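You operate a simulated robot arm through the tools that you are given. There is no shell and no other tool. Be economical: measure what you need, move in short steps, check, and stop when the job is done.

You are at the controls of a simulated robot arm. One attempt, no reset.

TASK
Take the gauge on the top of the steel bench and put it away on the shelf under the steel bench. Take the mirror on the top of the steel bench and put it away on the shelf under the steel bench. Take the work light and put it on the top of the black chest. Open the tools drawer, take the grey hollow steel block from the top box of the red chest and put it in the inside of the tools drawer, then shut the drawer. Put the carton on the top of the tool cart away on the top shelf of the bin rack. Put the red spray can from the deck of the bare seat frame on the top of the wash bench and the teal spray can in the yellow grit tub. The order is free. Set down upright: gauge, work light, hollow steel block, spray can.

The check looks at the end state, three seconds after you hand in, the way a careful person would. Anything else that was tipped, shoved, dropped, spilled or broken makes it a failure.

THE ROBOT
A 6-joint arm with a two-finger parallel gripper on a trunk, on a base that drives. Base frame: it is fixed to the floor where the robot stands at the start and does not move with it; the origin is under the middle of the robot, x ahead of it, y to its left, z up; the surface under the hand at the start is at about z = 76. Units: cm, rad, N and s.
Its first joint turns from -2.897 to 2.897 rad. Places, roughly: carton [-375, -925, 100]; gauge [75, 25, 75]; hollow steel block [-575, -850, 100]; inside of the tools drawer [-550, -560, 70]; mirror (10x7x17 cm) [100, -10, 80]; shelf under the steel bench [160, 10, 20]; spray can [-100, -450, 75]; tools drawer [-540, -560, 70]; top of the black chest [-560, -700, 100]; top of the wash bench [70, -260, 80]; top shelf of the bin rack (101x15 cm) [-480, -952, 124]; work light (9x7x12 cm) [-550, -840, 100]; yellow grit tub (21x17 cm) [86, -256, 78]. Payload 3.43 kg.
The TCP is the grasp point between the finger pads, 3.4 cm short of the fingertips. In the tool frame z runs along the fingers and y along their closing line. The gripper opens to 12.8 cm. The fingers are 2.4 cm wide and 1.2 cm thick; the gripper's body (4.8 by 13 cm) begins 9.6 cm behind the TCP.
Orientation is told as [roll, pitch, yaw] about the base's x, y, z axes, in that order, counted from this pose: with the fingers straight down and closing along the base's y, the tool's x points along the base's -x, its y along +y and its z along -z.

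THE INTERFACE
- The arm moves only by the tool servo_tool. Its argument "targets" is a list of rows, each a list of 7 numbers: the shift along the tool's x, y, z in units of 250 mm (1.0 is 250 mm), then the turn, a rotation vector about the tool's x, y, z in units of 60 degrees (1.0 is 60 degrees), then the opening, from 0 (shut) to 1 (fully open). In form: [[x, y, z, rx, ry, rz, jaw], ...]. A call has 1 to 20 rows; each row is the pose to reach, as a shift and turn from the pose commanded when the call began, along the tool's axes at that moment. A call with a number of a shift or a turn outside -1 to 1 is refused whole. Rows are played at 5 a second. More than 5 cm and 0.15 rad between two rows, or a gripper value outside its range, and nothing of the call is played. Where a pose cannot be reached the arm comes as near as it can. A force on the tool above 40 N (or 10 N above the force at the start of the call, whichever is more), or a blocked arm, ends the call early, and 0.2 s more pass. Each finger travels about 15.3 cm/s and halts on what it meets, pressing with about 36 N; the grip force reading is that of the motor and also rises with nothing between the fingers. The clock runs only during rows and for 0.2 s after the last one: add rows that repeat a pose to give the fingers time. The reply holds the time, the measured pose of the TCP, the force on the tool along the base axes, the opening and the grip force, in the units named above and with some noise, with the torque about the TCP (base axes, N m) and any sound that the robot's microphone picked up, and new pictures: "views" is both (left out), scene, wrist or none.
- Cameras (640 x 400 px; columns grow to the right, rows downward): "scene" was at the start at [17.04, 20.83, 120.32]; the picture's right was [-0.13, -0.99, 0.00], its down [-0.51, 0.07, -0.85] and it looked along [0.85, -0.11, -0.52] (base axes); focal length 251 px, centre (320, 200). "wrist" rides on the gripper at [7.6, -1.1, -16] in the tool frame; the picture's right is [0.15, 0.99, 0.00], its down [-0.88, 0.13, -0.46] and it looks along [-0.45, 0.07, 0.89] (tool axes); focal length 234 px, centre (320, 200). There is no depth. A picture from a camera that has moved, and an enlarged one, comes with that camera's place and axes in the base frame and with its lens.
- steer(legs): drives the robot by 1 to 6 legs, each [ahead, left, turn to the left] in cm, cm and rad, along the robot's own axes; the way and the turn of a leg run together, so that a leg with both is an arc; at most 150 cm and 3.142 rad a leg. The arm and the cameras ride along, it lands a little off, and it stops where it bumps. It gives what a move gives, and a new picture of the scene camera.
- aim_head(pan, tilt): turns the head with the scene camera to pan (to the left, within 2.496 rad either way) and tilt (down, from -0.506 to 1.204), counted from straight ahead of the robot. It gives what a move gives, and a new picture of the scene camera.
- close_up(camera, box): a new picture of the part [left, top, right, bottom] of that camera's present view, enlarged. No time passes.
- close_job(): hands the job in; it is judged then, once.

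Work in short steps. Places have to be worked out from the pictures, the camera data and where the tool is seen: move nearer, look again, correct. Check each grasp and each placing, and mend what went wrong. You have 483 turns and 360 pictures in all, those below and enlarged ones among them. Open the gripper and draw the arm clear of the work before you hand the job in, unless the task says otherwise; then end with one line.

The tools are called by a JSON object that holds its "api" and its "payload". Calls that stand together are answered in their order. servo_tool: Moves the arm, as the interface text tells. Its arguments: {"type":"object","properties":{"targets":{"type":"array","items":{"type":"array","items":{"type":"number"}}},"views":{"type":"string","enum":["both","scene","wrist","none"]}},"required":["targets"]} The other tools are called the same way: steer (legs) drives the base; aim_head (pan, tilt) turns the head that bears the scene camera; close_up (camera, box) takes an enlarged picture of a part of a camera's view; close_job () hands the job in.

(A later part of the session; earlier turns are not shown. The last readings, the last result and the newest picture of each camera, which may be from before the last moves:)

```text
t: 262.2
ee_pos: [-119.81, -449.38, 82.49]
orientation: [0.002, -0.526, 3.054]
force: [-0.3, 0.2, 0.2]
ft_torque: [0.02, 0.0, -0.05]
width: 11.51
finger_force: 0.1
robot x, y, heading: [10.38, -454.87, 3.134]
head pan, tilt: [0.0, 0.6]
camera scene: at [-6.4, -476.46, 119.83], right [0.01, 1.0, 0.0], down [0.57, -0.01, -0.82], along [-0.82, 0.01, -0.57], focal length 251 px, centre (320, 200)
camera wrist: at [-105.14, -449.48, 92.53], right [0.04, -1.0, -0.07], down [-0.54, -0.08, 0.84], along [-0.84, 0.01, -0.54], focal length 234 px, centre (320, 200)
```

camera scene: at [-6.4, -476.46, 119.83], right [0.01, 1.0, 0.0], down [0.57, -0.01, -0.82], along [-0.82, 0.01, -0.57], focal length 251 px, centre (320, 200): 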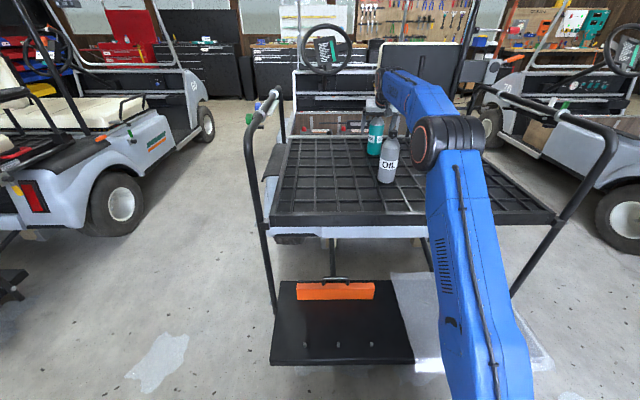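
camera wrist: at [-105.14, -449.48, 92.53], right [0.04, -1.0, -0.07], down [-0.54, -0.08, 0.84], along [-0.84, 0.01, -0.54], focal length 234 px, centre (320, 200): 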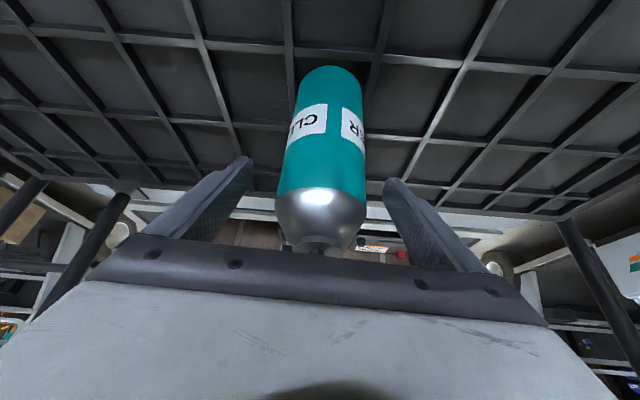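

I lower 2.5 cm more for a full grip below the shoulder and close.

{"api": "servo_tool", "payload": {"targets": [[0.025, 0, 0.043, 0, 0, 0, 0.9], [0.05, 0, 0.087, 0, 0, 0, 0.9], [0.05, 0, 0.087, 0, 0, 0, 0.6], [0.05, 0, 0.087, 0, 0, 0, 0.3], [0.05, 0, 0.087, 0, 0, 0, 0.2], [0.05, 0, 0.087, 0, 0, 0, 0.2], [0.05, 0, 0.087, 0, 0, 0, 0.2]], "views": "wrist"}}

```text
t: 263.9
ee_pos: [-119.89, -449.34, 80.03]
orientation: [0.002, -0.527, 3.052]
force: [-0.3, -1.3, 0.4]
ft_torque: [-0.02, 0.0, -0.03]
width: 6.5
finger_force: 36.7
robot x, y, heading: [10.72, -454.83, 3.133]
head pan, tilt: [0.0, 0.6]
camera wrist: at [-105.28, -449.5, 90.02], right [0.04, -1.0, -0.07], down [-0.54, -0.08, 0.84], along [-0.84, 0.01, -0.54], focal length 234 px, centre (320, 200)
```

wrist: 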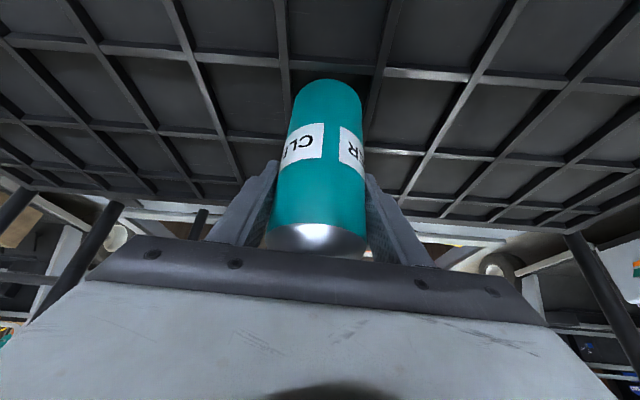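

Gripped. I lift straight up 16 cm, then further up while pulling back over the grey can.

{"api": "servo_tool", "payload": {"targets": [[-0.06, 0, -0.1, 0, 0, 0, 0.2], [-0.14, 0, -0.24, 0, 0, 0, 0.2], [-0.22, 0, -0.38, 0, 0, 0, 0.2], [-0.32, 0, -0.55, 0, 0, 0, 0.2], [-0.32, 0, -0.55, 0, 0, 0, 0.2]], "views": "none"}}

{"api": "servo_tool", "payload": {"targets": [[0.02, 0, -0.18, 0, 0, 0, 0.2], [0.04, 0, -0.34, 0, 0, 0, 0.2], [0.16, 0, -0.48, 0, 0, 0, 0.2], [0.32, 0, -0.58, 0, 0, 0, 0.2], [0.48, 0, -0.67, 0, 0, 0, 0.2], [0.64, 0, -0.76, 0, 0, 0, 0.2], [0.8, 0, -0.85, 0, 0, 0, 0.2], [0.96, 0, -0.94, 0, 0, 0, 0.2]], "views": "both"}}

```text
t: 265.1
ee_pos: [-118.63, -449.56, 95.38]
orientation: [0.002, -0.526, 3.052]
force: [0.8, -0.6, -0.8]
ft_torque: [-0.01, 0.0, -0.01]
width: 6.54
finger_force: 35.8
out of reach, approached as far as the arm can: row 4, 5
robot x, y, heading: [10.55, -454.97, 3.133]
head pan, tilt: [0.0, 0.6]
```

```text
t: 266.9
ee_pos: [-86.43, -452.56, 103.51]
orientation: [0.002, -0.522, 3.052]
force: [-1.3, -0.5, -4.8]
ft_torque: [0.01, 0.0, 0.0]
width: 6.5
finger_force: 36.4
robot x, y, heading: [10.49, -454.3, 3.134]
head pan, tilt: [0.0, 0.6]
camera scene: at [-6.46, -476.46, 119.83], right [0.01, 1.0, 0.0], down [0.57, -0.01, -0.82], along [-0.82, 0.01, -0.57], focal length 251 px, centre (320, 200)
camera wrist: at [-71.89, -452.72, 113.6], right [0.04, -1.0, -0.07], down [-0.55, -0.08, 0.83], along [-0.84, 0.01, -0.55], focal length 234 px, centre (320, 200)
```

scene: 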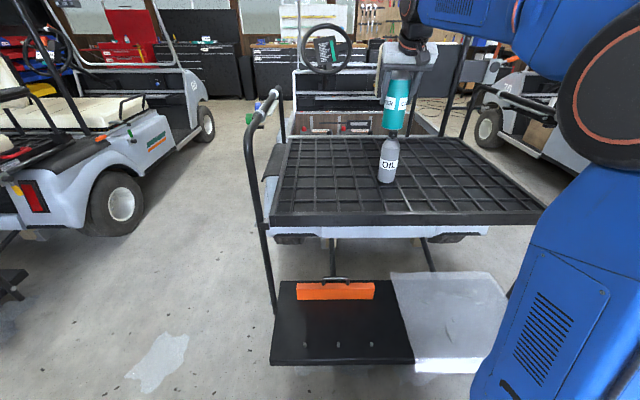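
wrist: 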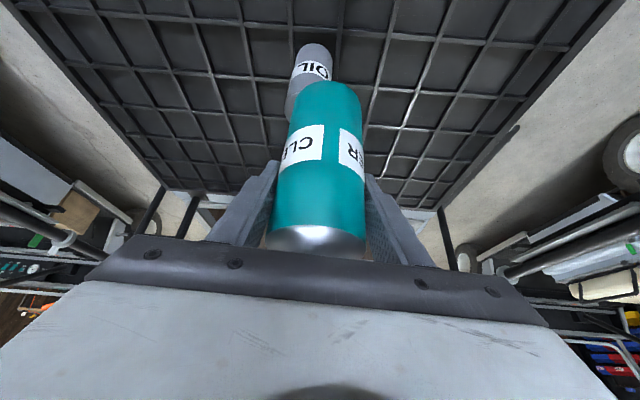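

The grey can is undisturbed. I retract further and drive back up to the wash bench, opposite the grit tub.

{"api": "servo_tool", "payload": {"targets": [[0.15, 0, -0.1, 0, 0, 0, 0.2], [0.3, 0, -0.2, 0, 0, 0, 0.2], [0.45, 0, -0.3, 0, 0, 0, 0.2], [0.6, 0, -0.4, 0, 0, 0, 0.2], [0.66, 0, -0.46, 0, 0, 0, 0.2]], "views": "none"}}

{"api": "steer", "payload": {"legs": [[-17, 0, 0], [0, 0, -1.571], [75, 22, 0], [55, 4, 0]]}}

```text
t: 268.1
ee_pos: [-66.23, -454.3, 105.31]
orientation: [0.003, -0.524, 3.053]
force: [-0.3, -0.9, -3.1]
ft_torque: [0.02, 0.0, 0.01]
width: 6.49
finger_force: 36.4
robot x, y, heading: [10.48, -454.63, 3.132]
head pan, tilt: [0.0, 0.6]
```

```text
t: 271.7
ee_pos: [-27.01, -397.68, 105.16]
orientation: [0.002, -0.526, 2.275]
force: [-0.4, -0.1, -2.3]
ft_torque: [0.03, 0.05, 0.0]
width: 6.51
finger_force: 36.3
robot x, y, heading: [27.15, -451.63, 2.355]
head pan, tilt: [0.0, 0.6]
stopped in leg 2: the robot was blocked; the commanded pose is now the measured one
camera scene: at [0.0, -455.31, 119.83], right [0.71, 0.7, 0.0], down [0.4, -0.4, -0.82], along [-0.58, 0.59, -0.57], focal length 251 px, centre (320, 200)
```

scene: 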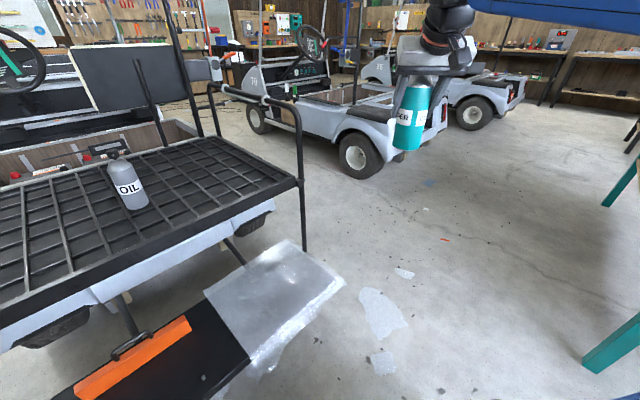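

Blocked mid-turn; I look at what the rear corner met.

{"api": "aim_head", "payload": {"pan": 2.3, "tilt": 0.7}}

```text
t: 273.8
ee_pos: [-27.05, -397.62, 105.31]
orientation: [0.0, -0.525, 2.273]
force: [0.0, 0.5, -3.7]
ft_torque: [-0.01, 0.04, -0.03]
width: 6.51
finger_force: 35.7
robot x, y, heading: [27.28, -451.87, 2.353]
head pan, tilt: [2.3, 0.7]
camera scene: at [5.72, -470.06, 118.97], right [-1.0, 0.06, 0.0], down [0.04, 0.64, -0.77], along [-0.05, -0.76, -0.64], focal length 251 px, centre (320, 200)
```

scene: 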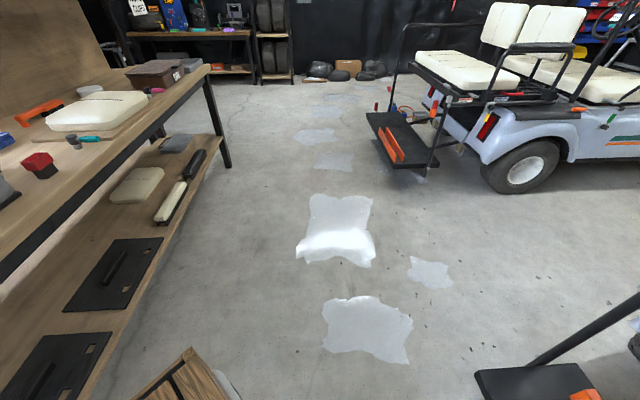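

It touched the long bench on the +x side (nothing displaced). I move forward a little and finish the turn.

{"api": "steer", "payload": {"legs": [[13, 0, 0], [0, 0, -0.8], [75, 12, 0], [30, 0, 0]]}}

{"api": "aim_head", "payload": {"pan": -0.3, "tilt": 0.6}}

```text
t: 282.6
ee_pos: [14.38, -260.65, 105.25]
orientation: [0.001, -0.526, 1.441]
force: [-0.4, -0.2, -3.3]
ft_torque: [-0.02, 0.03, -0.01]
width: 6.49
finger_force: 36.1
robot x, y, heading: [11.21, -337.14, 1.516]
head pan, tilt: [2.3, 0.7]
camera scene: at [-17.21, -333.51, 118.97], right [-0.63, 0.78, 0.0], down [0.5, 0.4, -0.77], along [-0.6, -0.48, -0.64], focal length 251 px, centre (320, 200)
```

scene: 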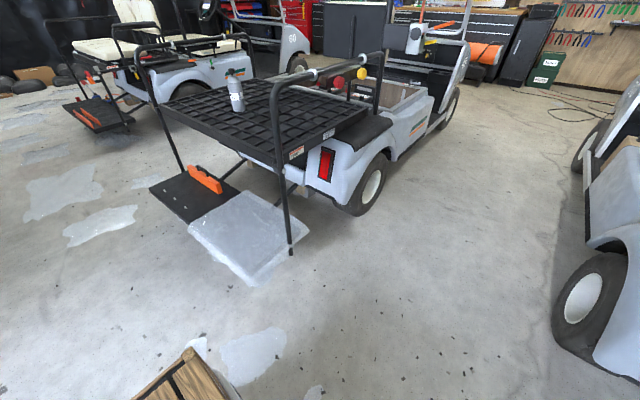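

```text
t: 284.9
ee_pos: [14.29, -260.61, 105.29]
orientation: [0.001, -0.526, 1.44]
force: [-0.6, 0.0, -2.8]
ft_torque: [0.0, -0.01, -0.01]
width: 6.54
finger_force: 35.9
robot x, y, heading: [11.0, -337.11, 1.519]
head pan, tilt: [-0.3, 0.6]
camera scene: at [-7.54, -319.89, 119.83], right [0.94, -0.34, 0.0], down [-0.19, -0.53, -0.82], along [0.28, 0.77, -0.57], focal length 251 px, centre (320, 200)
```

scene: 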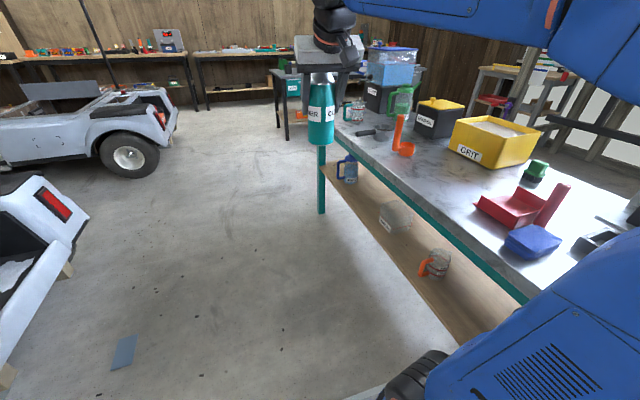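

I continue up the lane, keeping off the bench and the litter, then turn to face the tub.

{"api": "steer", "payload": {"legs": [[0, 5, 0.055], [89, 0, 0], [0, 44, 0], [0, 0, -1.571]]}}

{"api": "aim_head", "payload": {"pan": 0, "tilt": 0.55}}

```text
t: 296.3
ee_pos: [39.71, -247.81, 105.43]
orientation: [0.002, -0.526, -0.107]
force: [-0.8, 0.4, -2.3]
ft_torque: [0.02, -0.01, 0.02]
width: 6.49
finger_force: 35.7
robot x, y, heading: [-37.35, -246.18, -0.027]
head pan, tilt: [-0.3, 0.6]
camera scene: at [-19.99, -227.16, 119.83], right [-0.32, -0.95, 0.0], down [-0.54, 0.18, -0.82], along [0.78, -0.27, -0.57], focal length 251 px, centre (320, 200)
```

scene: 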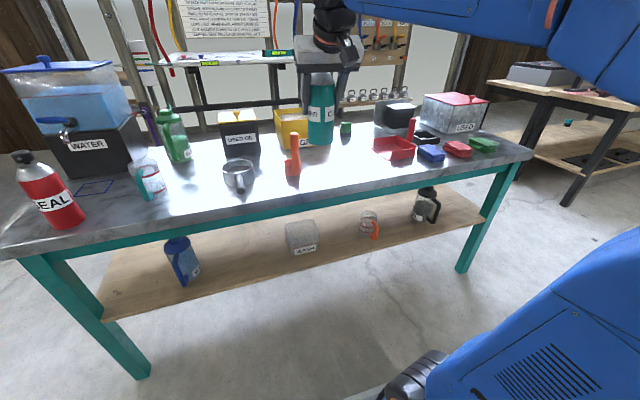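

```text
t: 297.1
ee_pos: [39.61, -247.73, 105.26]
orientation: [0.002, -0.526, -0.106]
force: [0.2, 0.9, -2.7]
ft_torque: [0.02, 0.03, 0.01]
width: 6.52
finger_force: 35.9
robot x, y, heading: [-37.03, -245.56, -0.023]
head pan, tilt: [0.0, 0.55]
camera scene: at [-19.38, -224.57, 120.28], right [-0.03, -1.0, 0.0], down [-0.52, 0.01, -0.85], along [0.85, -0.02, -0.52], focal length 251 px, centre (320, 200)
```

scene: 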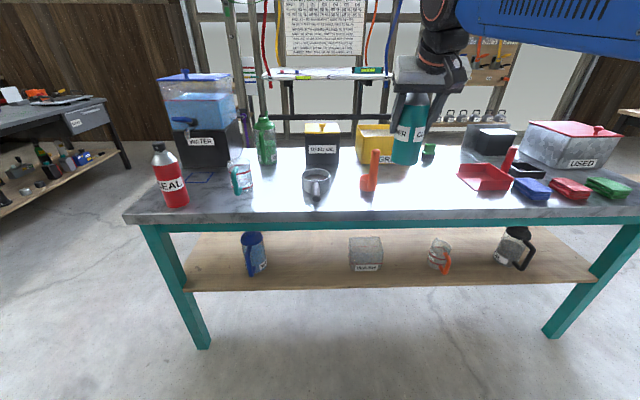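

The tub is about y -243…-264, x 77–94, rim ≈ z 94. An orange scoop stands in the way, so I raise the can first, then drive closer.

{"api": "servo_tool", "payload": {"targets": [[-0.08, 0, -0.14, 0, 0, 0, 0.2], [-0.16, 0, -0.28, 0, 0, 0, 0.2], [-0.24, 0, -0.42, 0, 0, 0, 0.2], [-0.3, 0, -0.52, 0, 0, 0, 0.2], [-0.3, 0, -0.52, 0, 0, 0, 0.2]], "views": "none"}}

{"api": "steer", "payload": {"legs": [[0, 0, 0.025], [24, -7, 0]]}}

{"api": "close_up", "payload": {"camera": "wrist", "box": [0, 0, 640, 260]}}

```text
t: 298.3
ee_pos: [39.2, -247.65, 120.47]
orientation: [0.003, -0.525, -0.107]
force: [-0.1, 0.1, -3.5]
ft_torque: [-0.02, 0.0, -0.02]
width: 6.52
finger_force: 35.6
robot x, y, heading: [-37.31, -246.38, -0.028]
head pan, tilt: [0.0, 0.55]
```

```text
t: 300.4
ee_pos: [63.47, -253.38, 120.49]
orientation: [0.001, -0.525, -0.091]
force: [0.4, 0.1, -3.4]
ft_torque: [-0.01, 0.02, 0.0]
width: 6.49
finger_force: 35.9
robot x, y, heading: [-12.8, -252.85, -0.012]
head pan, tilt: [0.0, 0.55]
camera scene: at [4.41, -231.09, 120.28], right [-0.01, -1.0, 0.0], down [-0.52, 0.01, -0.85], along [0.85, -0.01, -0.52], focal length 251 px, centre (320, 200)
```

scene: 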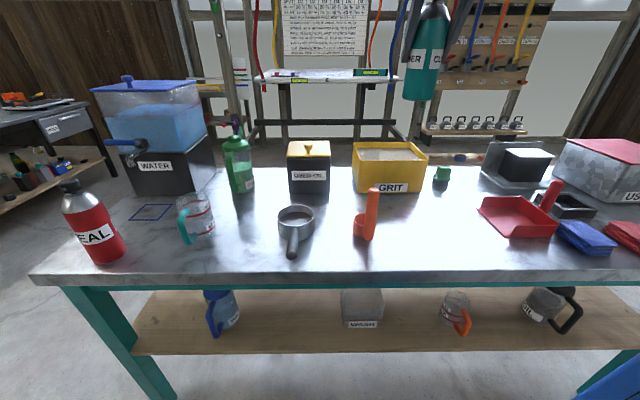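

```text
1.00 times, centred on (320, 130) of wrist (not enlarged: the box is as wide or as high as the picture)
camera zoom: at [48.89, -253.2, 130.51], right [-0.04, 1.0, -0.07], down [0.54, 0.08, 0.84], along [0.84, -0.01, -0.54], focal length 234 px, centre (320, 270)
```

zoom: 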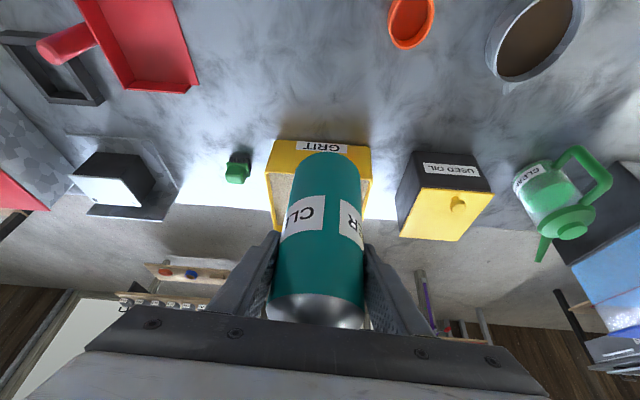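

Tub: x 77.5–94, y -243.5…-266, rim z≈89.5, nearly full of grit. I move the can over its centre at TCP z≈108.

{"api": "servo_tool", "payload": {"targets": [[-0.15, 0, 0.09, 0, 0, 0, 0.2], [-0.3, 0.005, 0.18, 0, 0, 0, 0.2], [-0.4, 0.01, 0.3, 0, 0, 0, 0.2], [-0.45, 0.016, 0.45, 0, 0, 0, 0.2], [-0.49, 0.016, 0.6, 0, 0, 0, 0.2], [-0.52, 0.016, 0.75, 0, 0, 0, 0.2], [-0.524, 0.016, 0.856, 0, 0, 0, 0.2], [-0.524, 0.016, 0.856, 0, 0, 0, 0.2]], "views": "both"}}

```text
t: 302.2
ee_pos: [85.72, -254.91, 108.75]
orientation: [0.003, -0.524, -0.091]
force: [0.3, 0.5, -2.4]
ft_torque: [-0.04, 0.02, 0.0]
width: 6.49
finger_force: 36.0
robot x, y, heading: [-13.04, -252.91, -0.011]
head pan, tilt: [0.0, 0.55]
camera scene: at [4.41, -231.09, 120.28], right [-0.01, -1.0, 0.0], down [-0.52, 0.01, -0.85], along [0.85, -0.01, -0.52], focal length 251 px, centre (320, 200)
camera wrist: at [71.02, -254.67, 118.69], right [-0.04, 1.0, -0.07], down [0.54, 0.08, 0.84], along [0.84, -0.01, -0.54], focal length 234 px, centre (320, 200)
```

scene: 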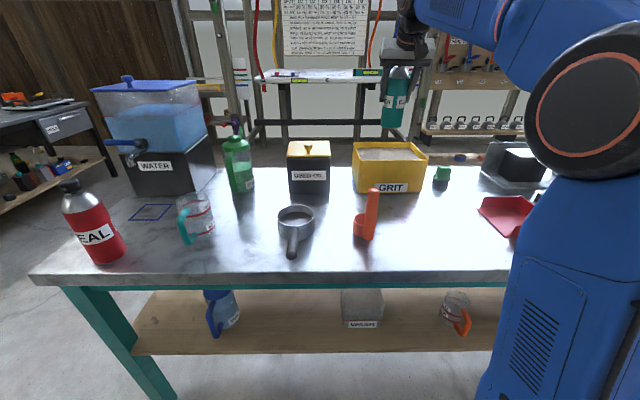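
wrist: 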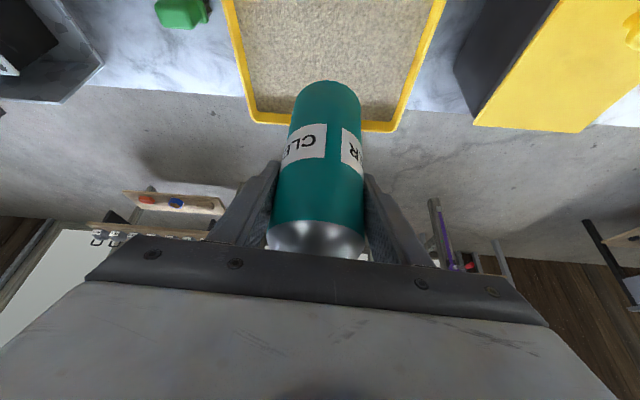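

Centred over the tub. I lower gently until the can rests on the grit.

{"api": "servo_tool", "payload": {"targets": [[0.07, 0, 0.12, 0, 0, 0, 0.2], [0.14, 0, 0.24, 0, 0, 0, 0.2], [0.19, 0, 0.33, 0, 0, 0, 0.2], [0.21, 0, 0.365, 0, 0, 0, 0.2], [0.22, 0, 0.382, 0, 0, 0, 0.2], [0.23, 0, 0.4, 0, 0, 0, 0.2], [0.24, 0, 0.417, 0, 0, 0, 0.2], [0.25, 0, 0.434, 0, 0, 0, 0.2], [0.26, 0, 0.45, 0, 0, 0, 0.2], [0.27, 0, 0.468, 0, 0, 0, 0.2], [0.28, 0, 0.485, 0, 0, 0, 0.2], [0.29, 0, 0.5, 0, 0, 0, 0.2]], "views": "both"}}

```text
t: 304.9
ee_pos: [85.52, -254.88, 93.97]
orientation: [0.003, -0.525, -0.089]
force: [-0.3, -0.7, -3.4]
ft_torque: [0.03, 0.02, -0.03]
width: 6.47
finger_force: 35.9
robot x, y, heading: [-12.97, -252.96, -0.015]
head pan, tilt: [0.0, 0.55]
camera scene: at [4.41, -231.09, 120.28], right [-0.01, -1.0, 0.0], down [-0.52, 0.01, -0.85], along [0.85, -0.01, -0.52], focal length 251 px, centre (320, 200)
camera wrist: at [70.87, -254.78, 104.17], right [-0.04, 1.0, -0.07], down [0.54, 0.08, 0.84], along [0.84, -0.01, -0.54], focal length 234 px, centre (320, 200)
```

scene: 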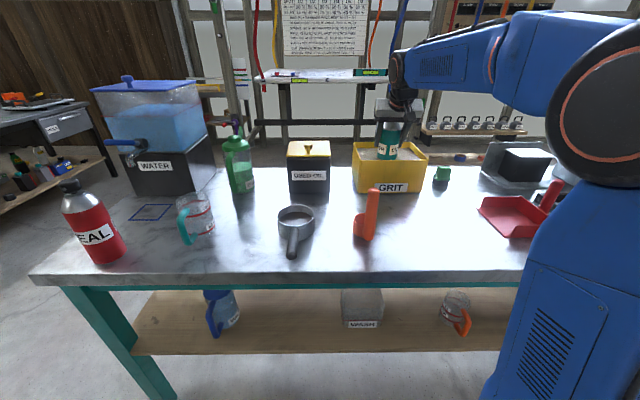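
wrist: 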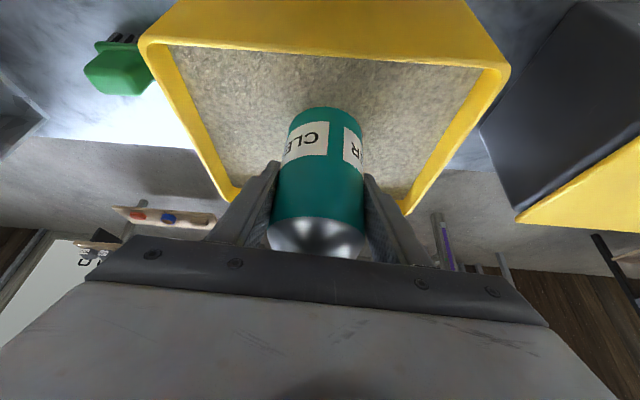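

No contact yet; the can sinks below the visible grit surface. I continue lowering gently.

{"api": "servo_tool", "payload": {"targets": [[0.01, 0, 0.0173, 0, 0, 0, 0.2], [0.02, 0, 0.035, 0, 0, 0, 0.2], [0.03, 0, 0.052, 0, 0, 0, 0.2], [0.04, 0, 0.07, 0, 0, 0, 0.2], [0.05, 0, 0.087, 0, 0, 0, 0.2], [0.06, 0, 0.104, 0, 0, 0, 0.2], [0.07, 0, 0.121, 0, 0, 0, 0.2], [0.08, 0, 0.139, 0, 0, 0, 0.2], [0.09, 0, 0.156, 0, 0, 0, 0.2], [0.1, 0, 0.173, 0, 0, 0, 0.2], [0.11, 0, 0.19, 0, 0, 0, 0.2], [0.12, 0, 0.208, 0, 0, 0, 0.2]], "views": "wrist"}}

```text
t: 307.4
ee_pos: [85.33, -254.84, 88.26]
orientation: [0.0, -0.528, -0.09]
force: [1.9, 1.5, 28.4]
ft_torque: [-0.12, -0.1, 0.39]
width: 6.39
finger_force: 36.0
robot x, y, heading: [-13.0, -252.64, -0.011]
head pan, tilt: [0.0, 0.55]
camera wrist: at [70.77, -254.68, 98.3], right [-0.04, 1.0, -0.07], down [0.54, 0.08, 0.84], along [0.84, -0.01, -0.54], focal length 234 px, centre (320, 200)
```

wrist: 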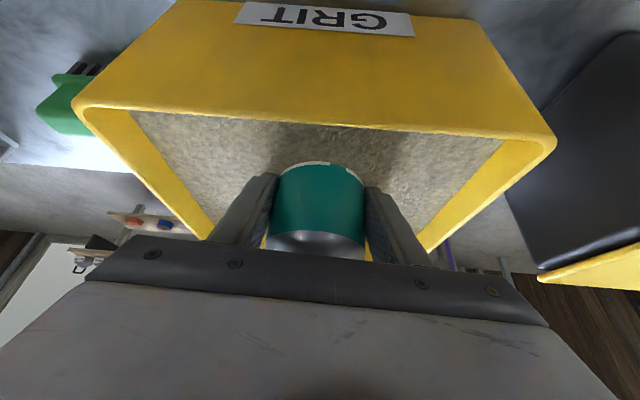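

Contact at the tub floor. I release and withdraw along the tool axis.

{"api": "servo_tool", "payload": {"targets": [[0, 0, -0.01, 0, 0, 0, 0.5], [0, 0, -0.01, 0, 0, 0, 0.66], [0, 0, -0.01, 0, 0, 0, 0.66], [0, 0, -0.12, 0, 0, 0, 0.66], [0, 0, -0.28, 0, 0, 0, 0.66], [0, 0, -0.45, 0, 0, 0, 0.66], [0, 0, -0.62, 0, 0, 0, 0.66], [0, 0, -0.8, 0, 0, 0, 0.66]], "views": "both"}}

```text
t: 309.2
ee_pos: [75.47, -253.76, 105.07]
orientation: [0.0, -0.525, -0.091]
force: [1.2, 0.6, 0.0]
ft_torque: [0.0, 0.03, 0.02]
width: 8.47
finger_force: 0.0
robot x, y, heading: [-12.85, -253.33, -0.014]
head pan, tilt: [0.0, 0.55]
camera scene: at [4.44, -231.09, 120.28], right [-0.01, -1.0, 0.0], down [-0.52, 0.01, -0.85], along [0.85, -0.01, -0.52], focal length 251 px, centre (320, 200)
camera wrist: at [60.85, -253.67, 115.12], right [-0.04, 1.0, -0.07], down [0.54, 0.08, 0.84], along [0.84, -0.01, -0.55], focal length 234 px, centre (320, 200)
```

scene: 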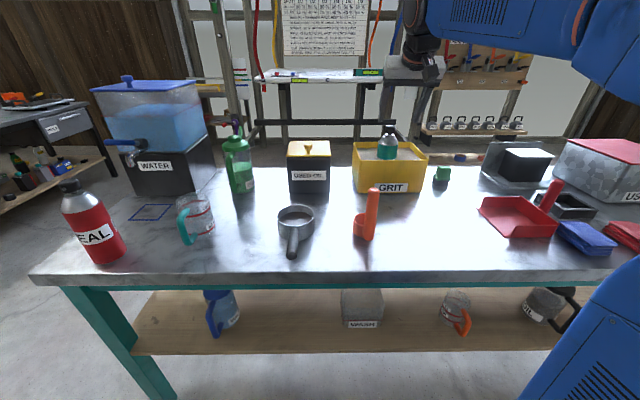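
wrist: 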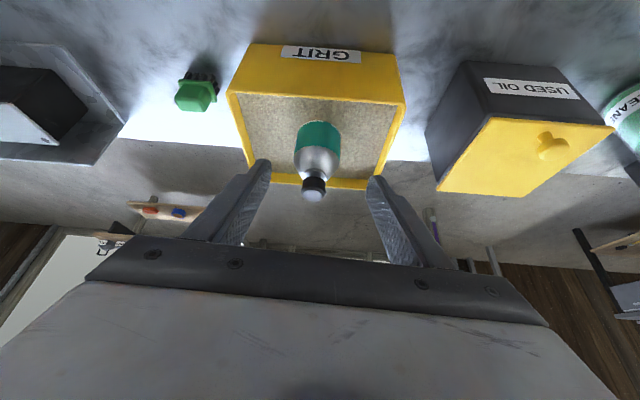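

The teal can stands upright in the grit tub. I lift and retract, back off, and look west between the carts for the route.

{"api": "servo_tool", "payload": {"targets": [[-0.08, 0, -0.14, 0, 0, 0, 0.5], [-0.16, 0, -0.28, 0, 0, 0, 0.5], [-0.24, 0, -0.42, 0, 0, 0, 0.5], [-0.2, 0, -0.56, 0, 0, 0, 0.5], [-0.1, 0, -0.66, 0, 0, 0, 0.5], [0.05, 0, -0.76, 0, 0, 0, 0.5], [0.2, 0, -0.85, 0, 0, 0, 0.5]], "views": "none"}}

{"api": "steer", "payload": {"legs": [[-30, 0, 0], [0, 0, 3.13]]}}

{"api": "aim_head", "payload": {"pan": 0.2, "tilt": 0.35}}

```text
t: 310.9
ee_pos: [60.9, -252.57, 121.21]
orientation: [0.001, -0.524, -0.089]
force: [0.8, 0.7, -0.5]
ft_torque: [-0.02, 0.06, -0.03]
width: 6.39
finger_force: 0.1
robot x, y, heading: [-12.81, -252.75, -0.007]
head pan, tilt: [0.0, 0.55]
```

```text
t: 320.1
ee_pos: [-116.86, -246.41, 121.27]
orientation: [0.002, -0.525, 2.967]
force: [0.6, 0.6, -0.7]
ft_torque: [-0.02, 0.03, -0.01]
width: 6.4
finger_force: 0.1
robot x, y, heading: [-43.44, -252.33, 3.048]
head pan, tilt: [0.0, 0.55]
camera scene: at [-62.24, -272.73, 120.29], right [0.1, 1.0, 0.0], down [0.52, -0.05, -0.85], along [-0.85, 0.08, -0.52], focal length 251 px, centre (320, 200)
```

scene: 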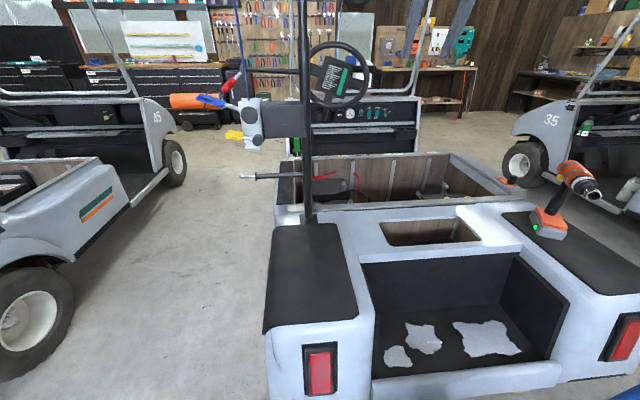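

```text
t: 320.8
ee_pos: [-116.89, -246.38, 121.31]
orientation: [0.002, -0.525, 2.965]
force: [-0.3, 0.3, 0.3]
ft_torque: [-0.02, -0.01, 0.03]
width: 6.38
finger_force: 0.0
robot x, y, heading: [-43.1, -252.42, 3.05]
head pan, tilt: [0.201, 0.351]
camera scene: at [-62.57, -274.56, 122.11], right [-0.1, 0.99, 0.0], down [0.34, 0.04, -0.94], along [-0.93, -0.1, -0.34], focal length 251 px, centre (320, 200)
```

scene: 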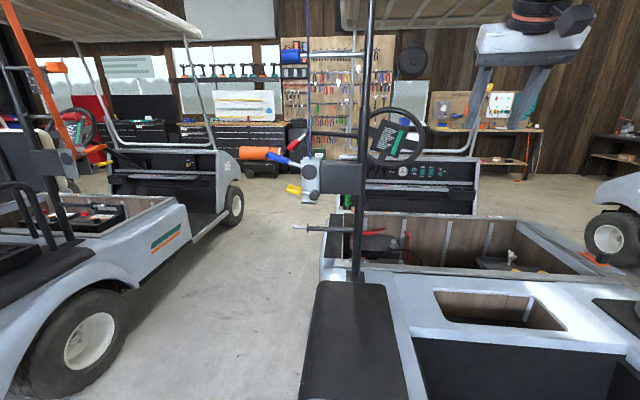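

The pole on the cart is close to the hand, so I turn back the other way (right) to face -y, go down the lane past the litter, and then enter the gap between the carts at y≈-347.

{"api": "steer", "payload": {"legs": [[0, 0, -2.31], [0, 0, -2.31], [30, 49, 0], [112, 8, 0]]}}

```text
t: 329.8
ee_pos: [21.59, -288.33, 121.42]
orientation: [0.004, -0.528, -0.593]
force: [1.4, 0.0, -1.0]
ft_torque: [0.01, 0.02, -0.04]
width: 6.41
finger_force: 0.0
robot x, y, heading: [-42.73, -253.28, -0.52]
head pan, tilt: [0.201, 0.351]
stopped in leg 2: the robot was blocked; the commanded pose is now the measured one
camera scene: at [-16.32, -240.76, 122.11], right [-0.31, -0.95, 0.0], down [-0.33, 0.11, -0.94], along [0.89, -0.29, -0.34], focal length 251 px, centre (320, 200)
```

scene: 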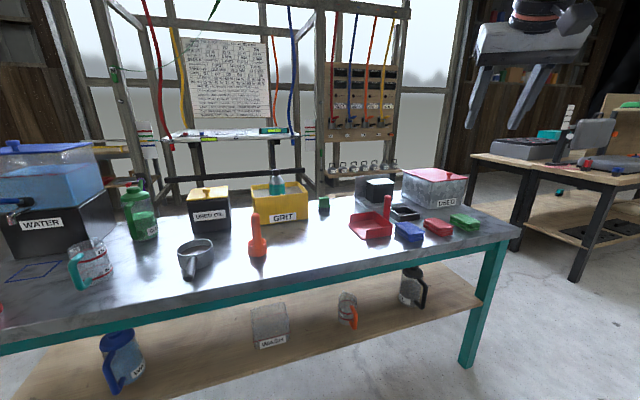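

A rear corner touched the cart. I pull forward a little, finish the turn, and proceed.

{"api": "steer", "payload": {"legs": [[11, 4, 0], [0, 0, -1.05], [0, 38, 0], [134, 6, 0]]}}

```text
t: 342.1
ee_pos: [12.91, -463.12, 121.34]
orientation: [0.005, -0.528, -1.671]
force: [0.0, 0.1, 0.2]
ft_torque: [0.01, 0.0, -0.02]
width: 6.41
finger_force: 0.0
robot x, y, heading: [13.24, -389.52, -1.593]
head pan, tilt: [0.201, 0.351]
camera scene: at [36.83, -407.07, 122.11], right [-0.98, -0.18, 0.0], down [-0.06, 0.34, -0.94], along [0.17, -0.92, -0.34], focal length 251 px, centre (320, 200)
```

scene: 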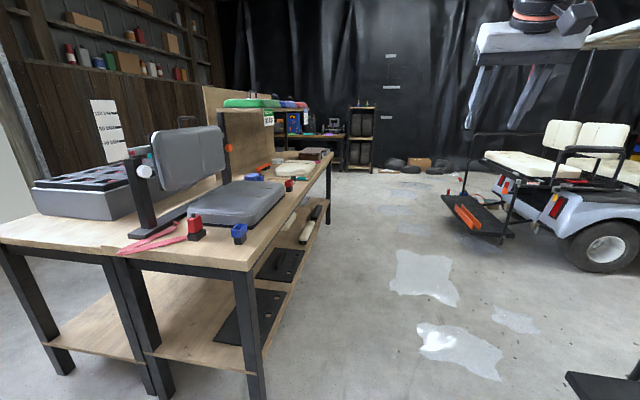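

I turn to a diagonal heading to pass between the bench corner and the foot plate, then face -x in the lane.

{"api": "steer", "payload": {"legs": [[0, 0, -2.49], [40, 0, 0], [0, 0, 0.93], [38, -9, 0]]}}

{"api": "aim_head", "payload": {"pan": 0.0, "tilt": 0.4}}

```text
t: 354.8
ee_pos: [-120.67, -343.28, 121.5]
orientation: [0.003, -0.526, 3.007]
force: [-0.2, -0.3, 0.0]
ft_torque: [0.03, 0.01, 0.02]
width: 6.4
finger_force: 0.0
robot x, y, heading: [-46.66, -346.38, 3.089]
head pan, tilt: [0.201, 0.351]
camera scene: at [-65.5, -369.1, 122.11], right [-0.14, 0.99, 0.0], down [0.34, 0.05, -0.94], along [-0.93, -0.14, -0.34], focal length 251 px, centre (320, 200)
```

scene: 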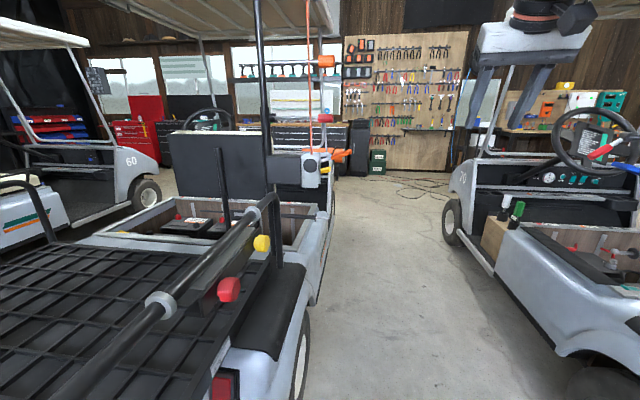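

```text
t: 355.6
ee_pos: [-120.61, -343.29, 121.4]
orientation: [0.003, -0.526, 3.007]
force: [0.1, 0.4, -0.2]
ft_torque: [0.01, 0.02, 0.01]
width: 6.41
finger_force: 0.1
robot x, y, heading: [-47.33, -346.04, 3.086]
head pan, tilt: [0.0, 0.4]
camera scene: at [-65.53, -367.24, 121.66], right [0.05, 1.0, 0.0], down [0.39, -0.02, -0.92], along [-0.92, 0.05, -0.39], focal length 251 px, centre (320, 200)
```

scene: 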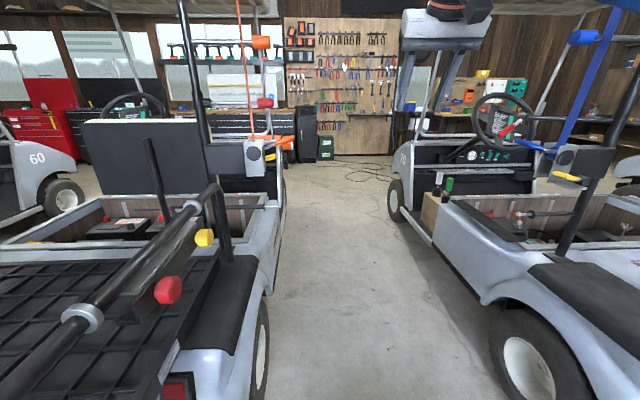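

Tools stick out into the lane at z≈110 on both sides (free y about -374…-308 near x=-140). I check my own elbow's extent before passing.

{"api": "aim_head", "payload": {"pan": -1.2, "tilt": 0.2}}

```text
t: 357.0
ee_pos: [-120.75, -343.22, 121.34]
orientation: [0.004, -0.527, 3.008]
force: [-0.1, 0.2, -0.4]
ft_torque: [-0.03, 0.02, 0.01]
width: 6.4
finger_force: 0.0
robot x, y, heading: [-47.19, -346.24, 3.08]
head pan, tilt: [-1.201, 0.201]
camera scene: at [-59.17, -358.89, 123.51], right [0.95, 0.31, 0.0], down [0.06, -0.19, -0.98], along [-0.3, 0.93, -0.2], focal length 251 px, centre (320, 200)
```

scene: 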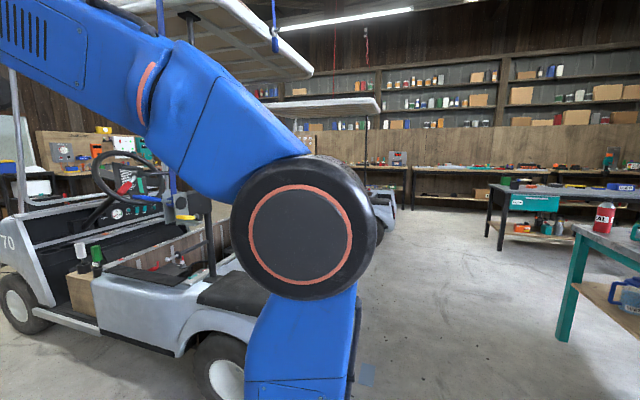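

The elbow's extent makes this lane too risky. I retrace and take the wide aisle south instead.

{"api": "steer", "payload": {"legs": [[-38, 9, 0], [0, 0, -0.88], [-40, 0, 0], [0, 0, 2.5], [120, 0, 0]]}}

{"api": "aim_head", "payload": {"pan": -0.3, "tilt": 0.35}}

```text
t: 375.4
ee_pos: [18.0, -584.21, 121.35]
orientation: [0.003, -0.526, -1.625]
force: [0.1, -0.3, -0.7]
ft_torque: [0.01, 0.0, -0.01]
width: 6.4
finger_force: 0.0
robot x, y, heading: [14.68, -510.35, -1.546]
head pan, tilt: [-1.201, 0.201]
camera scene: at [28.51, -521.59, 123.51], right [-0.39, 0.92, 0.0], down [0.18, 0.08, -0.98], along [-0.9, -0.38, -0.2], focal length 251 px, centre (320, 200)
```

scene: 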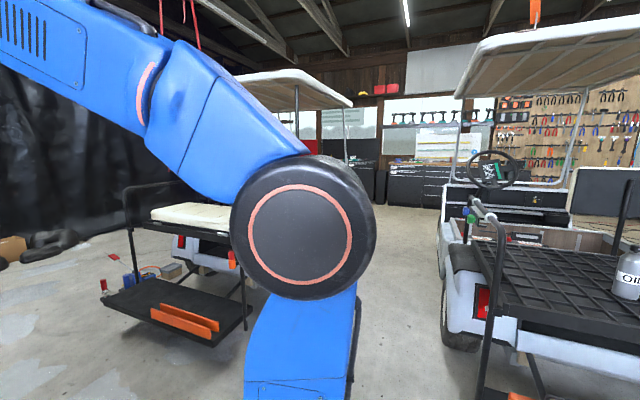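

```text
t: 376.6
ee_pos: [17.85, -584.07, 121.39]
orientation: [0.004, -0.527, -1.623]
force: [-0.2, -0.6, -0.8]
ft_torque: [0.0, 0.03, -0.02]
width: 6.39
finger_force: 0.0
robot x, y, heading: [15.06, -510.18, -1.546]
head pan, tilt: [-0.3, 0.351]
camera scene: at [34.58, -526.95, 122.11], right [-0.96, 0.27, 0.0], down [0.09, 0.33, -0.94], along [-0.26, -0.9, -0.34], focal length 251 px, centre (320, 200)
```

scene: 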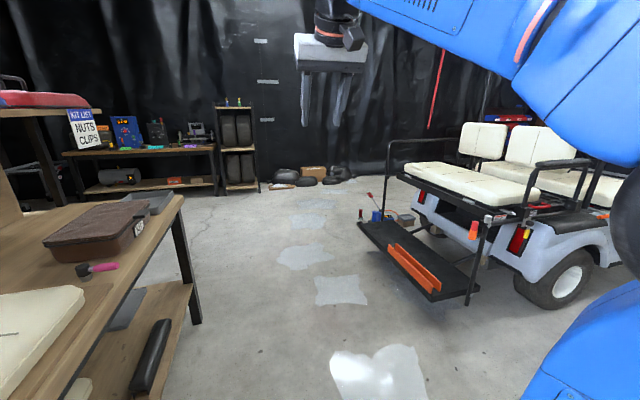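

The aisle to the south is wide. I drive to y≈-780 and look west.

{"api": "steer", "payload": {"legs": [[0, 0, -0.03], [140, 0, 0], [130, 0, 0], [0, 0, -1.571]]}}

{"api": "aim_head", "payload": {"pan": 0.0, "tilt": 0.3}}

```text
t: 393.8
ee_pos: [-56.95, -779.85, 121.39]
orientation: [0.004, -0.528, 3.054]
force: [0.6, 0.3, -0.3]
ft_torque: [0.0, -0.02, 0.02]
width: 6.39
finger_force: 0.1
robot x, y, heading: [16.45, -779.35, 3.133]
head pan, tilt: [-0.3, 0.351]
camera scene: at [-0.31, -798.54, 122.11], right [0.31, 0.95, 0.0], down [0.33, -0.11, -0.94], along [-0.89, 0.29, -0.34], focal length 251 px, centre (320, 200)
```

scene: 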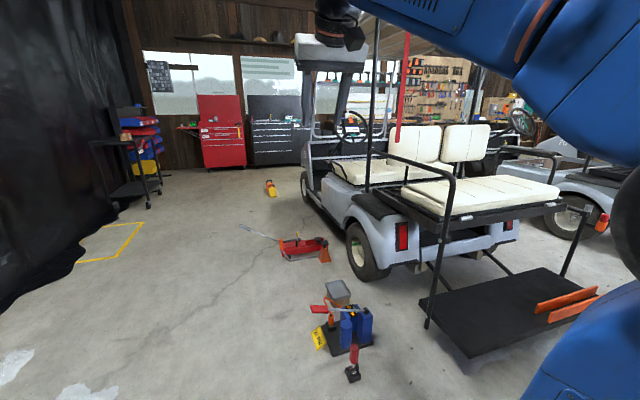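

```text
t: 394.6
ee_pos: [-57.03, -779.9, 121.41]
orientation: [0.003, -0.528, 3.053]
force: [-0.4, 0.5, 0.1]
ft_torque: [-0.02, 0.0, 0.0]
width: 6.41
finger_force: 0.0
robot x, y, heading: [16.8, -779.55, 3.133]
head pan, tilt: [0.0, 0.3]
camera scene: at [-0.78, -801.28, 122.58], right [0.01, 1.0, 0.0], down [0.3, 0.0, -0.96], along [-0.96, 0.01, -0.3], focal length 251 px, centre (320, 200)
```

scene: 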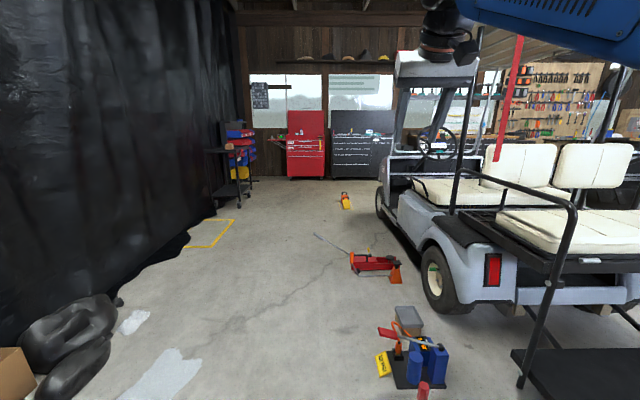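

Clear route west along y≈-865 (past the jack's lever at y≈-803). I can see the red chest, black chest and the tool cart.

{"api": "steer", "payload": {"legs": [[0, 88, 0], [140, 0, 0.01], [140, 0, 0]]}}

{"api": "aim_head", "payload": {"pan": 0.2, "tilt": 0.3}}

```text
t: 412.4
ee_pos: [-339.15, -849.42, 121.39]
orientation: [0.003, -0.527, 3.014]
force: [-0.2, -0.5, -1.2]
ft_torque: [-0.02, 0.03, 0.03]
width: 6.38
finger_force: 0.2
robot x, y, heading: [-265.63, -851.88, 3.09]
head pan, tilt: [0.0, 0.3]
camera scene: at [-283.85, -872.99, 122.58], right [0.05, 1.0, 0.0], down [0.3, -0.01, -0.96], along [-0.95, 0.05, -0.3], focal length 251 px, centre (320, 200)
```

scene: 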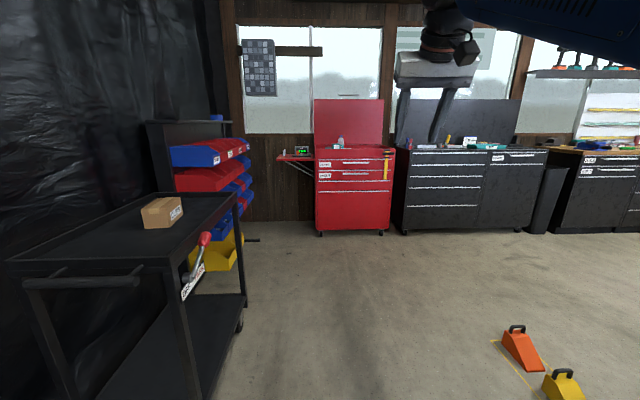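

```text
t: 413.2
ee_pos: [-339.15, -849.38, 121.44]
orientation: [0.004, -0.529, 3.014]
force: [0.3, 0.8, 0.1]
ft_torque: [-0.01, -0.01, 0.0]
width: 6.4
finger_force: 0.0
robot x, y, heading: [-265.99, -852.12, 3.093]
head pan, tilt: [0.201, 0.3]
camera scene: at [-283.75, -874.85, 122.58], right [-0.15, 0.99, 0.0], down [0.29, 0.04, -0.96], along [-0.94, -0.14, -0.3], focal length 251 px, centre (320, 200)
```

scene: 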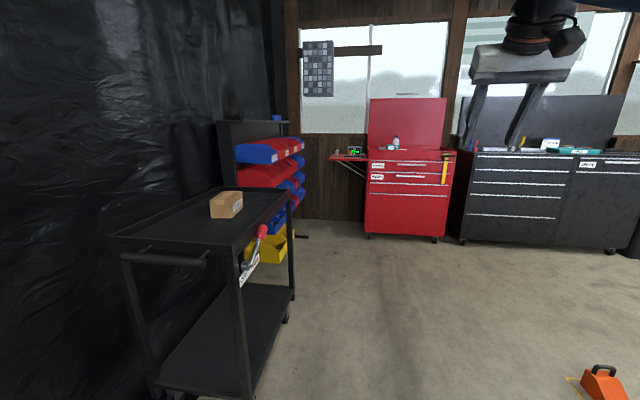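

I zoom on the red chest, the bin rack and the tool cart.

{"api": "close_up", "payload": {"camera": "scene", "box": [310, 80, 640, 270]}}

{"api": "close_up", "payload": {"camera": "scene", "box": [90, 100, 330, 300]}}

```text
1.94 times, centred on (475, 175) of scene
camera zoom: at [-283.75, -874.85, 122.58], right [-0.15, 0.99, 0.0], down [0.29, 0.04, -0.96], along [-0.94, -0.14, -0.3], focal length 487 px, centre (19, 248)
```

zoom: 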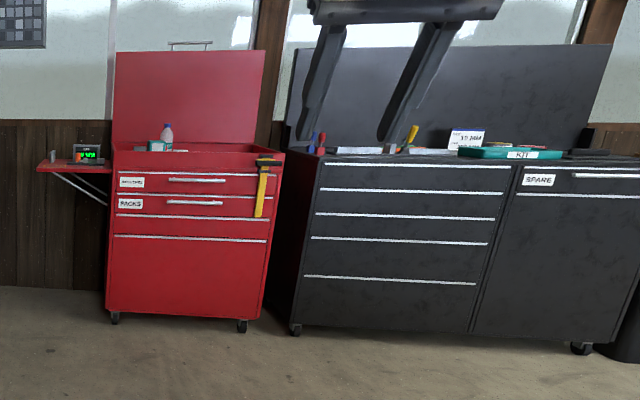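

```text
2.00 times, centred on (210, 200) of scene
camera zoom: at [-283.75, -874.85, 122.58], right [-0.15, 0.99, 0.0], down [0.29, 0.04, -0.96], along [-0.94, -0.14, -0.3], focal length 502 px, centre (540, 200)
```

zoom: 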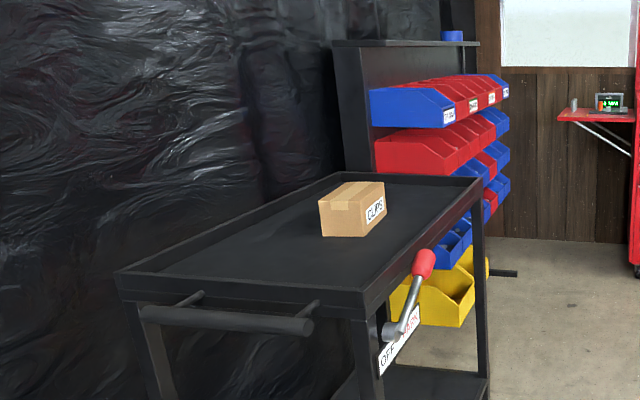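

The carton "CLIPS" is on the tool cart (front edge y≈-900), the rack's top board is at z≈124. I position facing -y in front of the tool cart.

{"api": "steer", "payload": {"legs": [[70, -17, 0], [0, 0, 1.62]]}}

{"api": "aim_head", "payload": {"pan": 0.0, "tilt": 0.5}}

{"api": "close_up", "payload": {"camera": "wrist", "box": [0, 0, 640, 400]}}

```text
t: 421.1
ee_pos: [-332.74, -904.76, 121.36]
orientation: [0.003, -0.528, -1.643]
force: [0.8, 0.1, -0.1]
ft_torque: [-0.02, -0.01, 0.02]
width: 6.39
finger_force: 0.1
robot x, y, heading: [-334.09, -831.06, -1.565]
head pan, tilt: [0.201, 0.3]
camera scene: at [-310.22, -848.2, 122.58], right [-0.98, -0.2, 0.0], down [-0.06, 0.29, -0.96], along [0.2, -0.94, -0.3], focal length 251 px, centre (320, 200)
```

scene: 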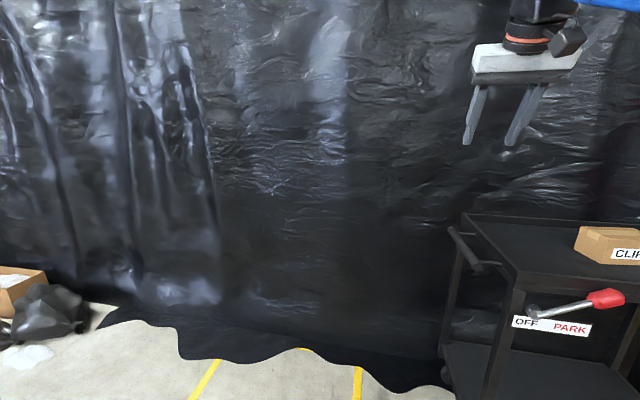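

```text
t: 421.8
ee_pos: [-332.73, -904.91, 121.43]
orientation: [0.002, -0.528, -1.644]
force: [0.7, -0.2, -0.1]
ft_torque: [0.0, 0.01, -0.03]
width: 6.4
finger_force: 0.0
robot x, y, heading: [-334.41, -830.88, -1.565]
head pan, tilt: [0.0, 0.499]
camera scene: at [-312.08, -848.16, 120.75], right [-1.0, -0.01, 0.0], down [0.0, 0.48, -0.88], along [0.01, -0.88, -0.48], focal length 251 px, centre (320, 200)
```

scene: 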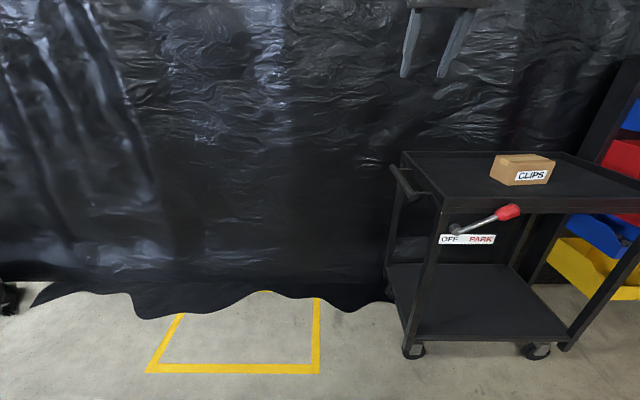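

```text
1.00 times, centred on (320, 200) of wrist (not enlarged: the box is as wide or as high as the picture)
camera zoom: at [-332.84, -890.16, 131.47], right [1.0, 0.06, -0.07], down [0.09, -0.54, 0.84], along [0.01, -0.84, -0.54], focal length 234 px, centre (320, 200)
```

zoom: 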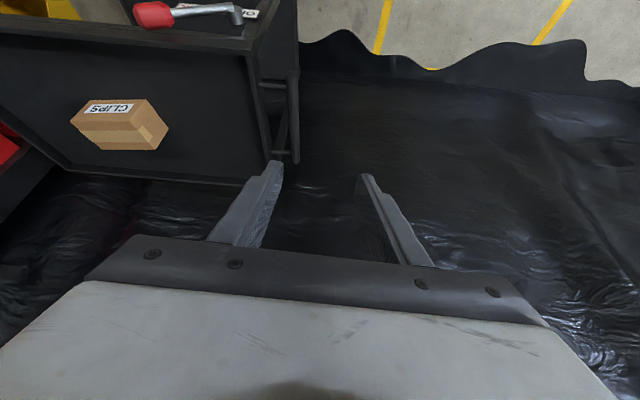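

The carton is about 12.8×9×7.5 cm at (-380,-928), tray z≈86. Its short side lies along y, so I first make the tool vertical and turned 90°, after moving the base 30 right and 5 ahead.

{"api": "steer", "payload": {"legs": [[4, -30, 0]]}}

{"api": "servo_tool", "payload": {"targets": [[0, 0, 0, 0, 0.14, 0, 1], [0, 0, 0, 0, 0.28, 0, 1], [0, 0, 0, 0, 0.42, 0, 1], [0, 0, 0, 0, 0.503, 0, 1], [0, 0, 0, 0, 0.503, 0, 1]], "views": "none"}}

{"api": "servo_tool", "payload": {"targets": [[0, 0, 0, 0, 0, 0.14, 1], [0, 0, 0, 0, 0, 0.28, 1], [0, 0, 0, 0, 0, 0.42, 1], [0, 0, 0, 0, 0, 0.56, 1], [0, 0, 0, 0, 0, 0.7, 1], [0, 0, 0, 0, 0, 0.84, 1], [0, 0, 0, 0, 0, 0.98, 1], [0, 0, 0, 0, 0, 0.98, 1]], "views": "wrist"}}

```text
t: 423.8
ee_pos: [-361.2, -908.89, 121.32]
orientation: [0.004, -0.529, -1.636]
force: [0.1, 0.4, 0.5]
ft_torque: [0.03, 0.05, -0.02]
width: 6.37
finger_force: 0.0
robot x, y, heading: [-363.44, -835.47, -1.561]
head pan, tilt: [0.0, 0.499]
camera scene: at [-341.01, -852.15, 120.74], right [-1.0, -0.01, 0.0], down [-0.01, 0.48, -0.88], along [0.01, -0.88, -0.48], focal length 251 px, centre (320, 200)
```

scene: 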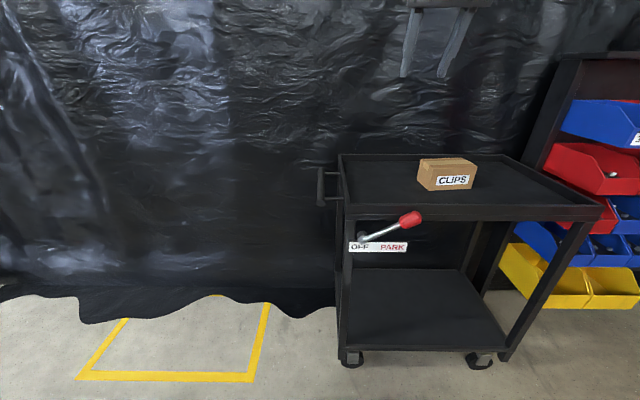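

```text
t: 425.0
ee_pos: [-361.25, -908.68, 117.04]
orientation: [0.004, -0.007, -1.634]
force: [-1.5, 0.1, 0.2]
ft_torque: [0.02, -0.01, 0.0]
width: 12.77
finger_force: 0.1
out of reach, approached as far as the arm can: row 3, 4, 5
robot x, y, heading: [-363.12, -835.21, -1.56]
head pan, tilt: [0.0, 0.499]
```

```text
t: 426.8
ee_pos: [-361.35, -908.48, 117.03]
orientation: [0.007, 0.001, -2.661]
force: [-0.3, -0.5, -0.8]
ft_torque: [0.01, -0.02, 0.01]
width: 12.8
finger_force: 0.1
robot x, y, heading: [-363.53, -835.55, -1.559]
head pan, tilt: [0.0, 0.499]
camera wrist: at [-355.21, -903.96, 133.19], right [0.59, -0.81, 0.01], down [-0.72, -0.52, 0.46], along [-0.37, -0.27, -0.89], focal length 234 px, centre (320, 200)
```

wrist: 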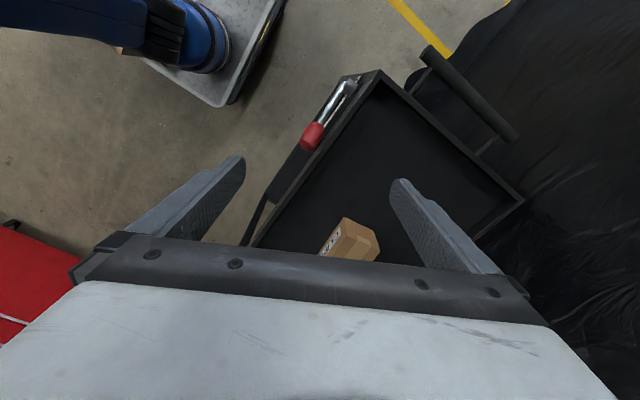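

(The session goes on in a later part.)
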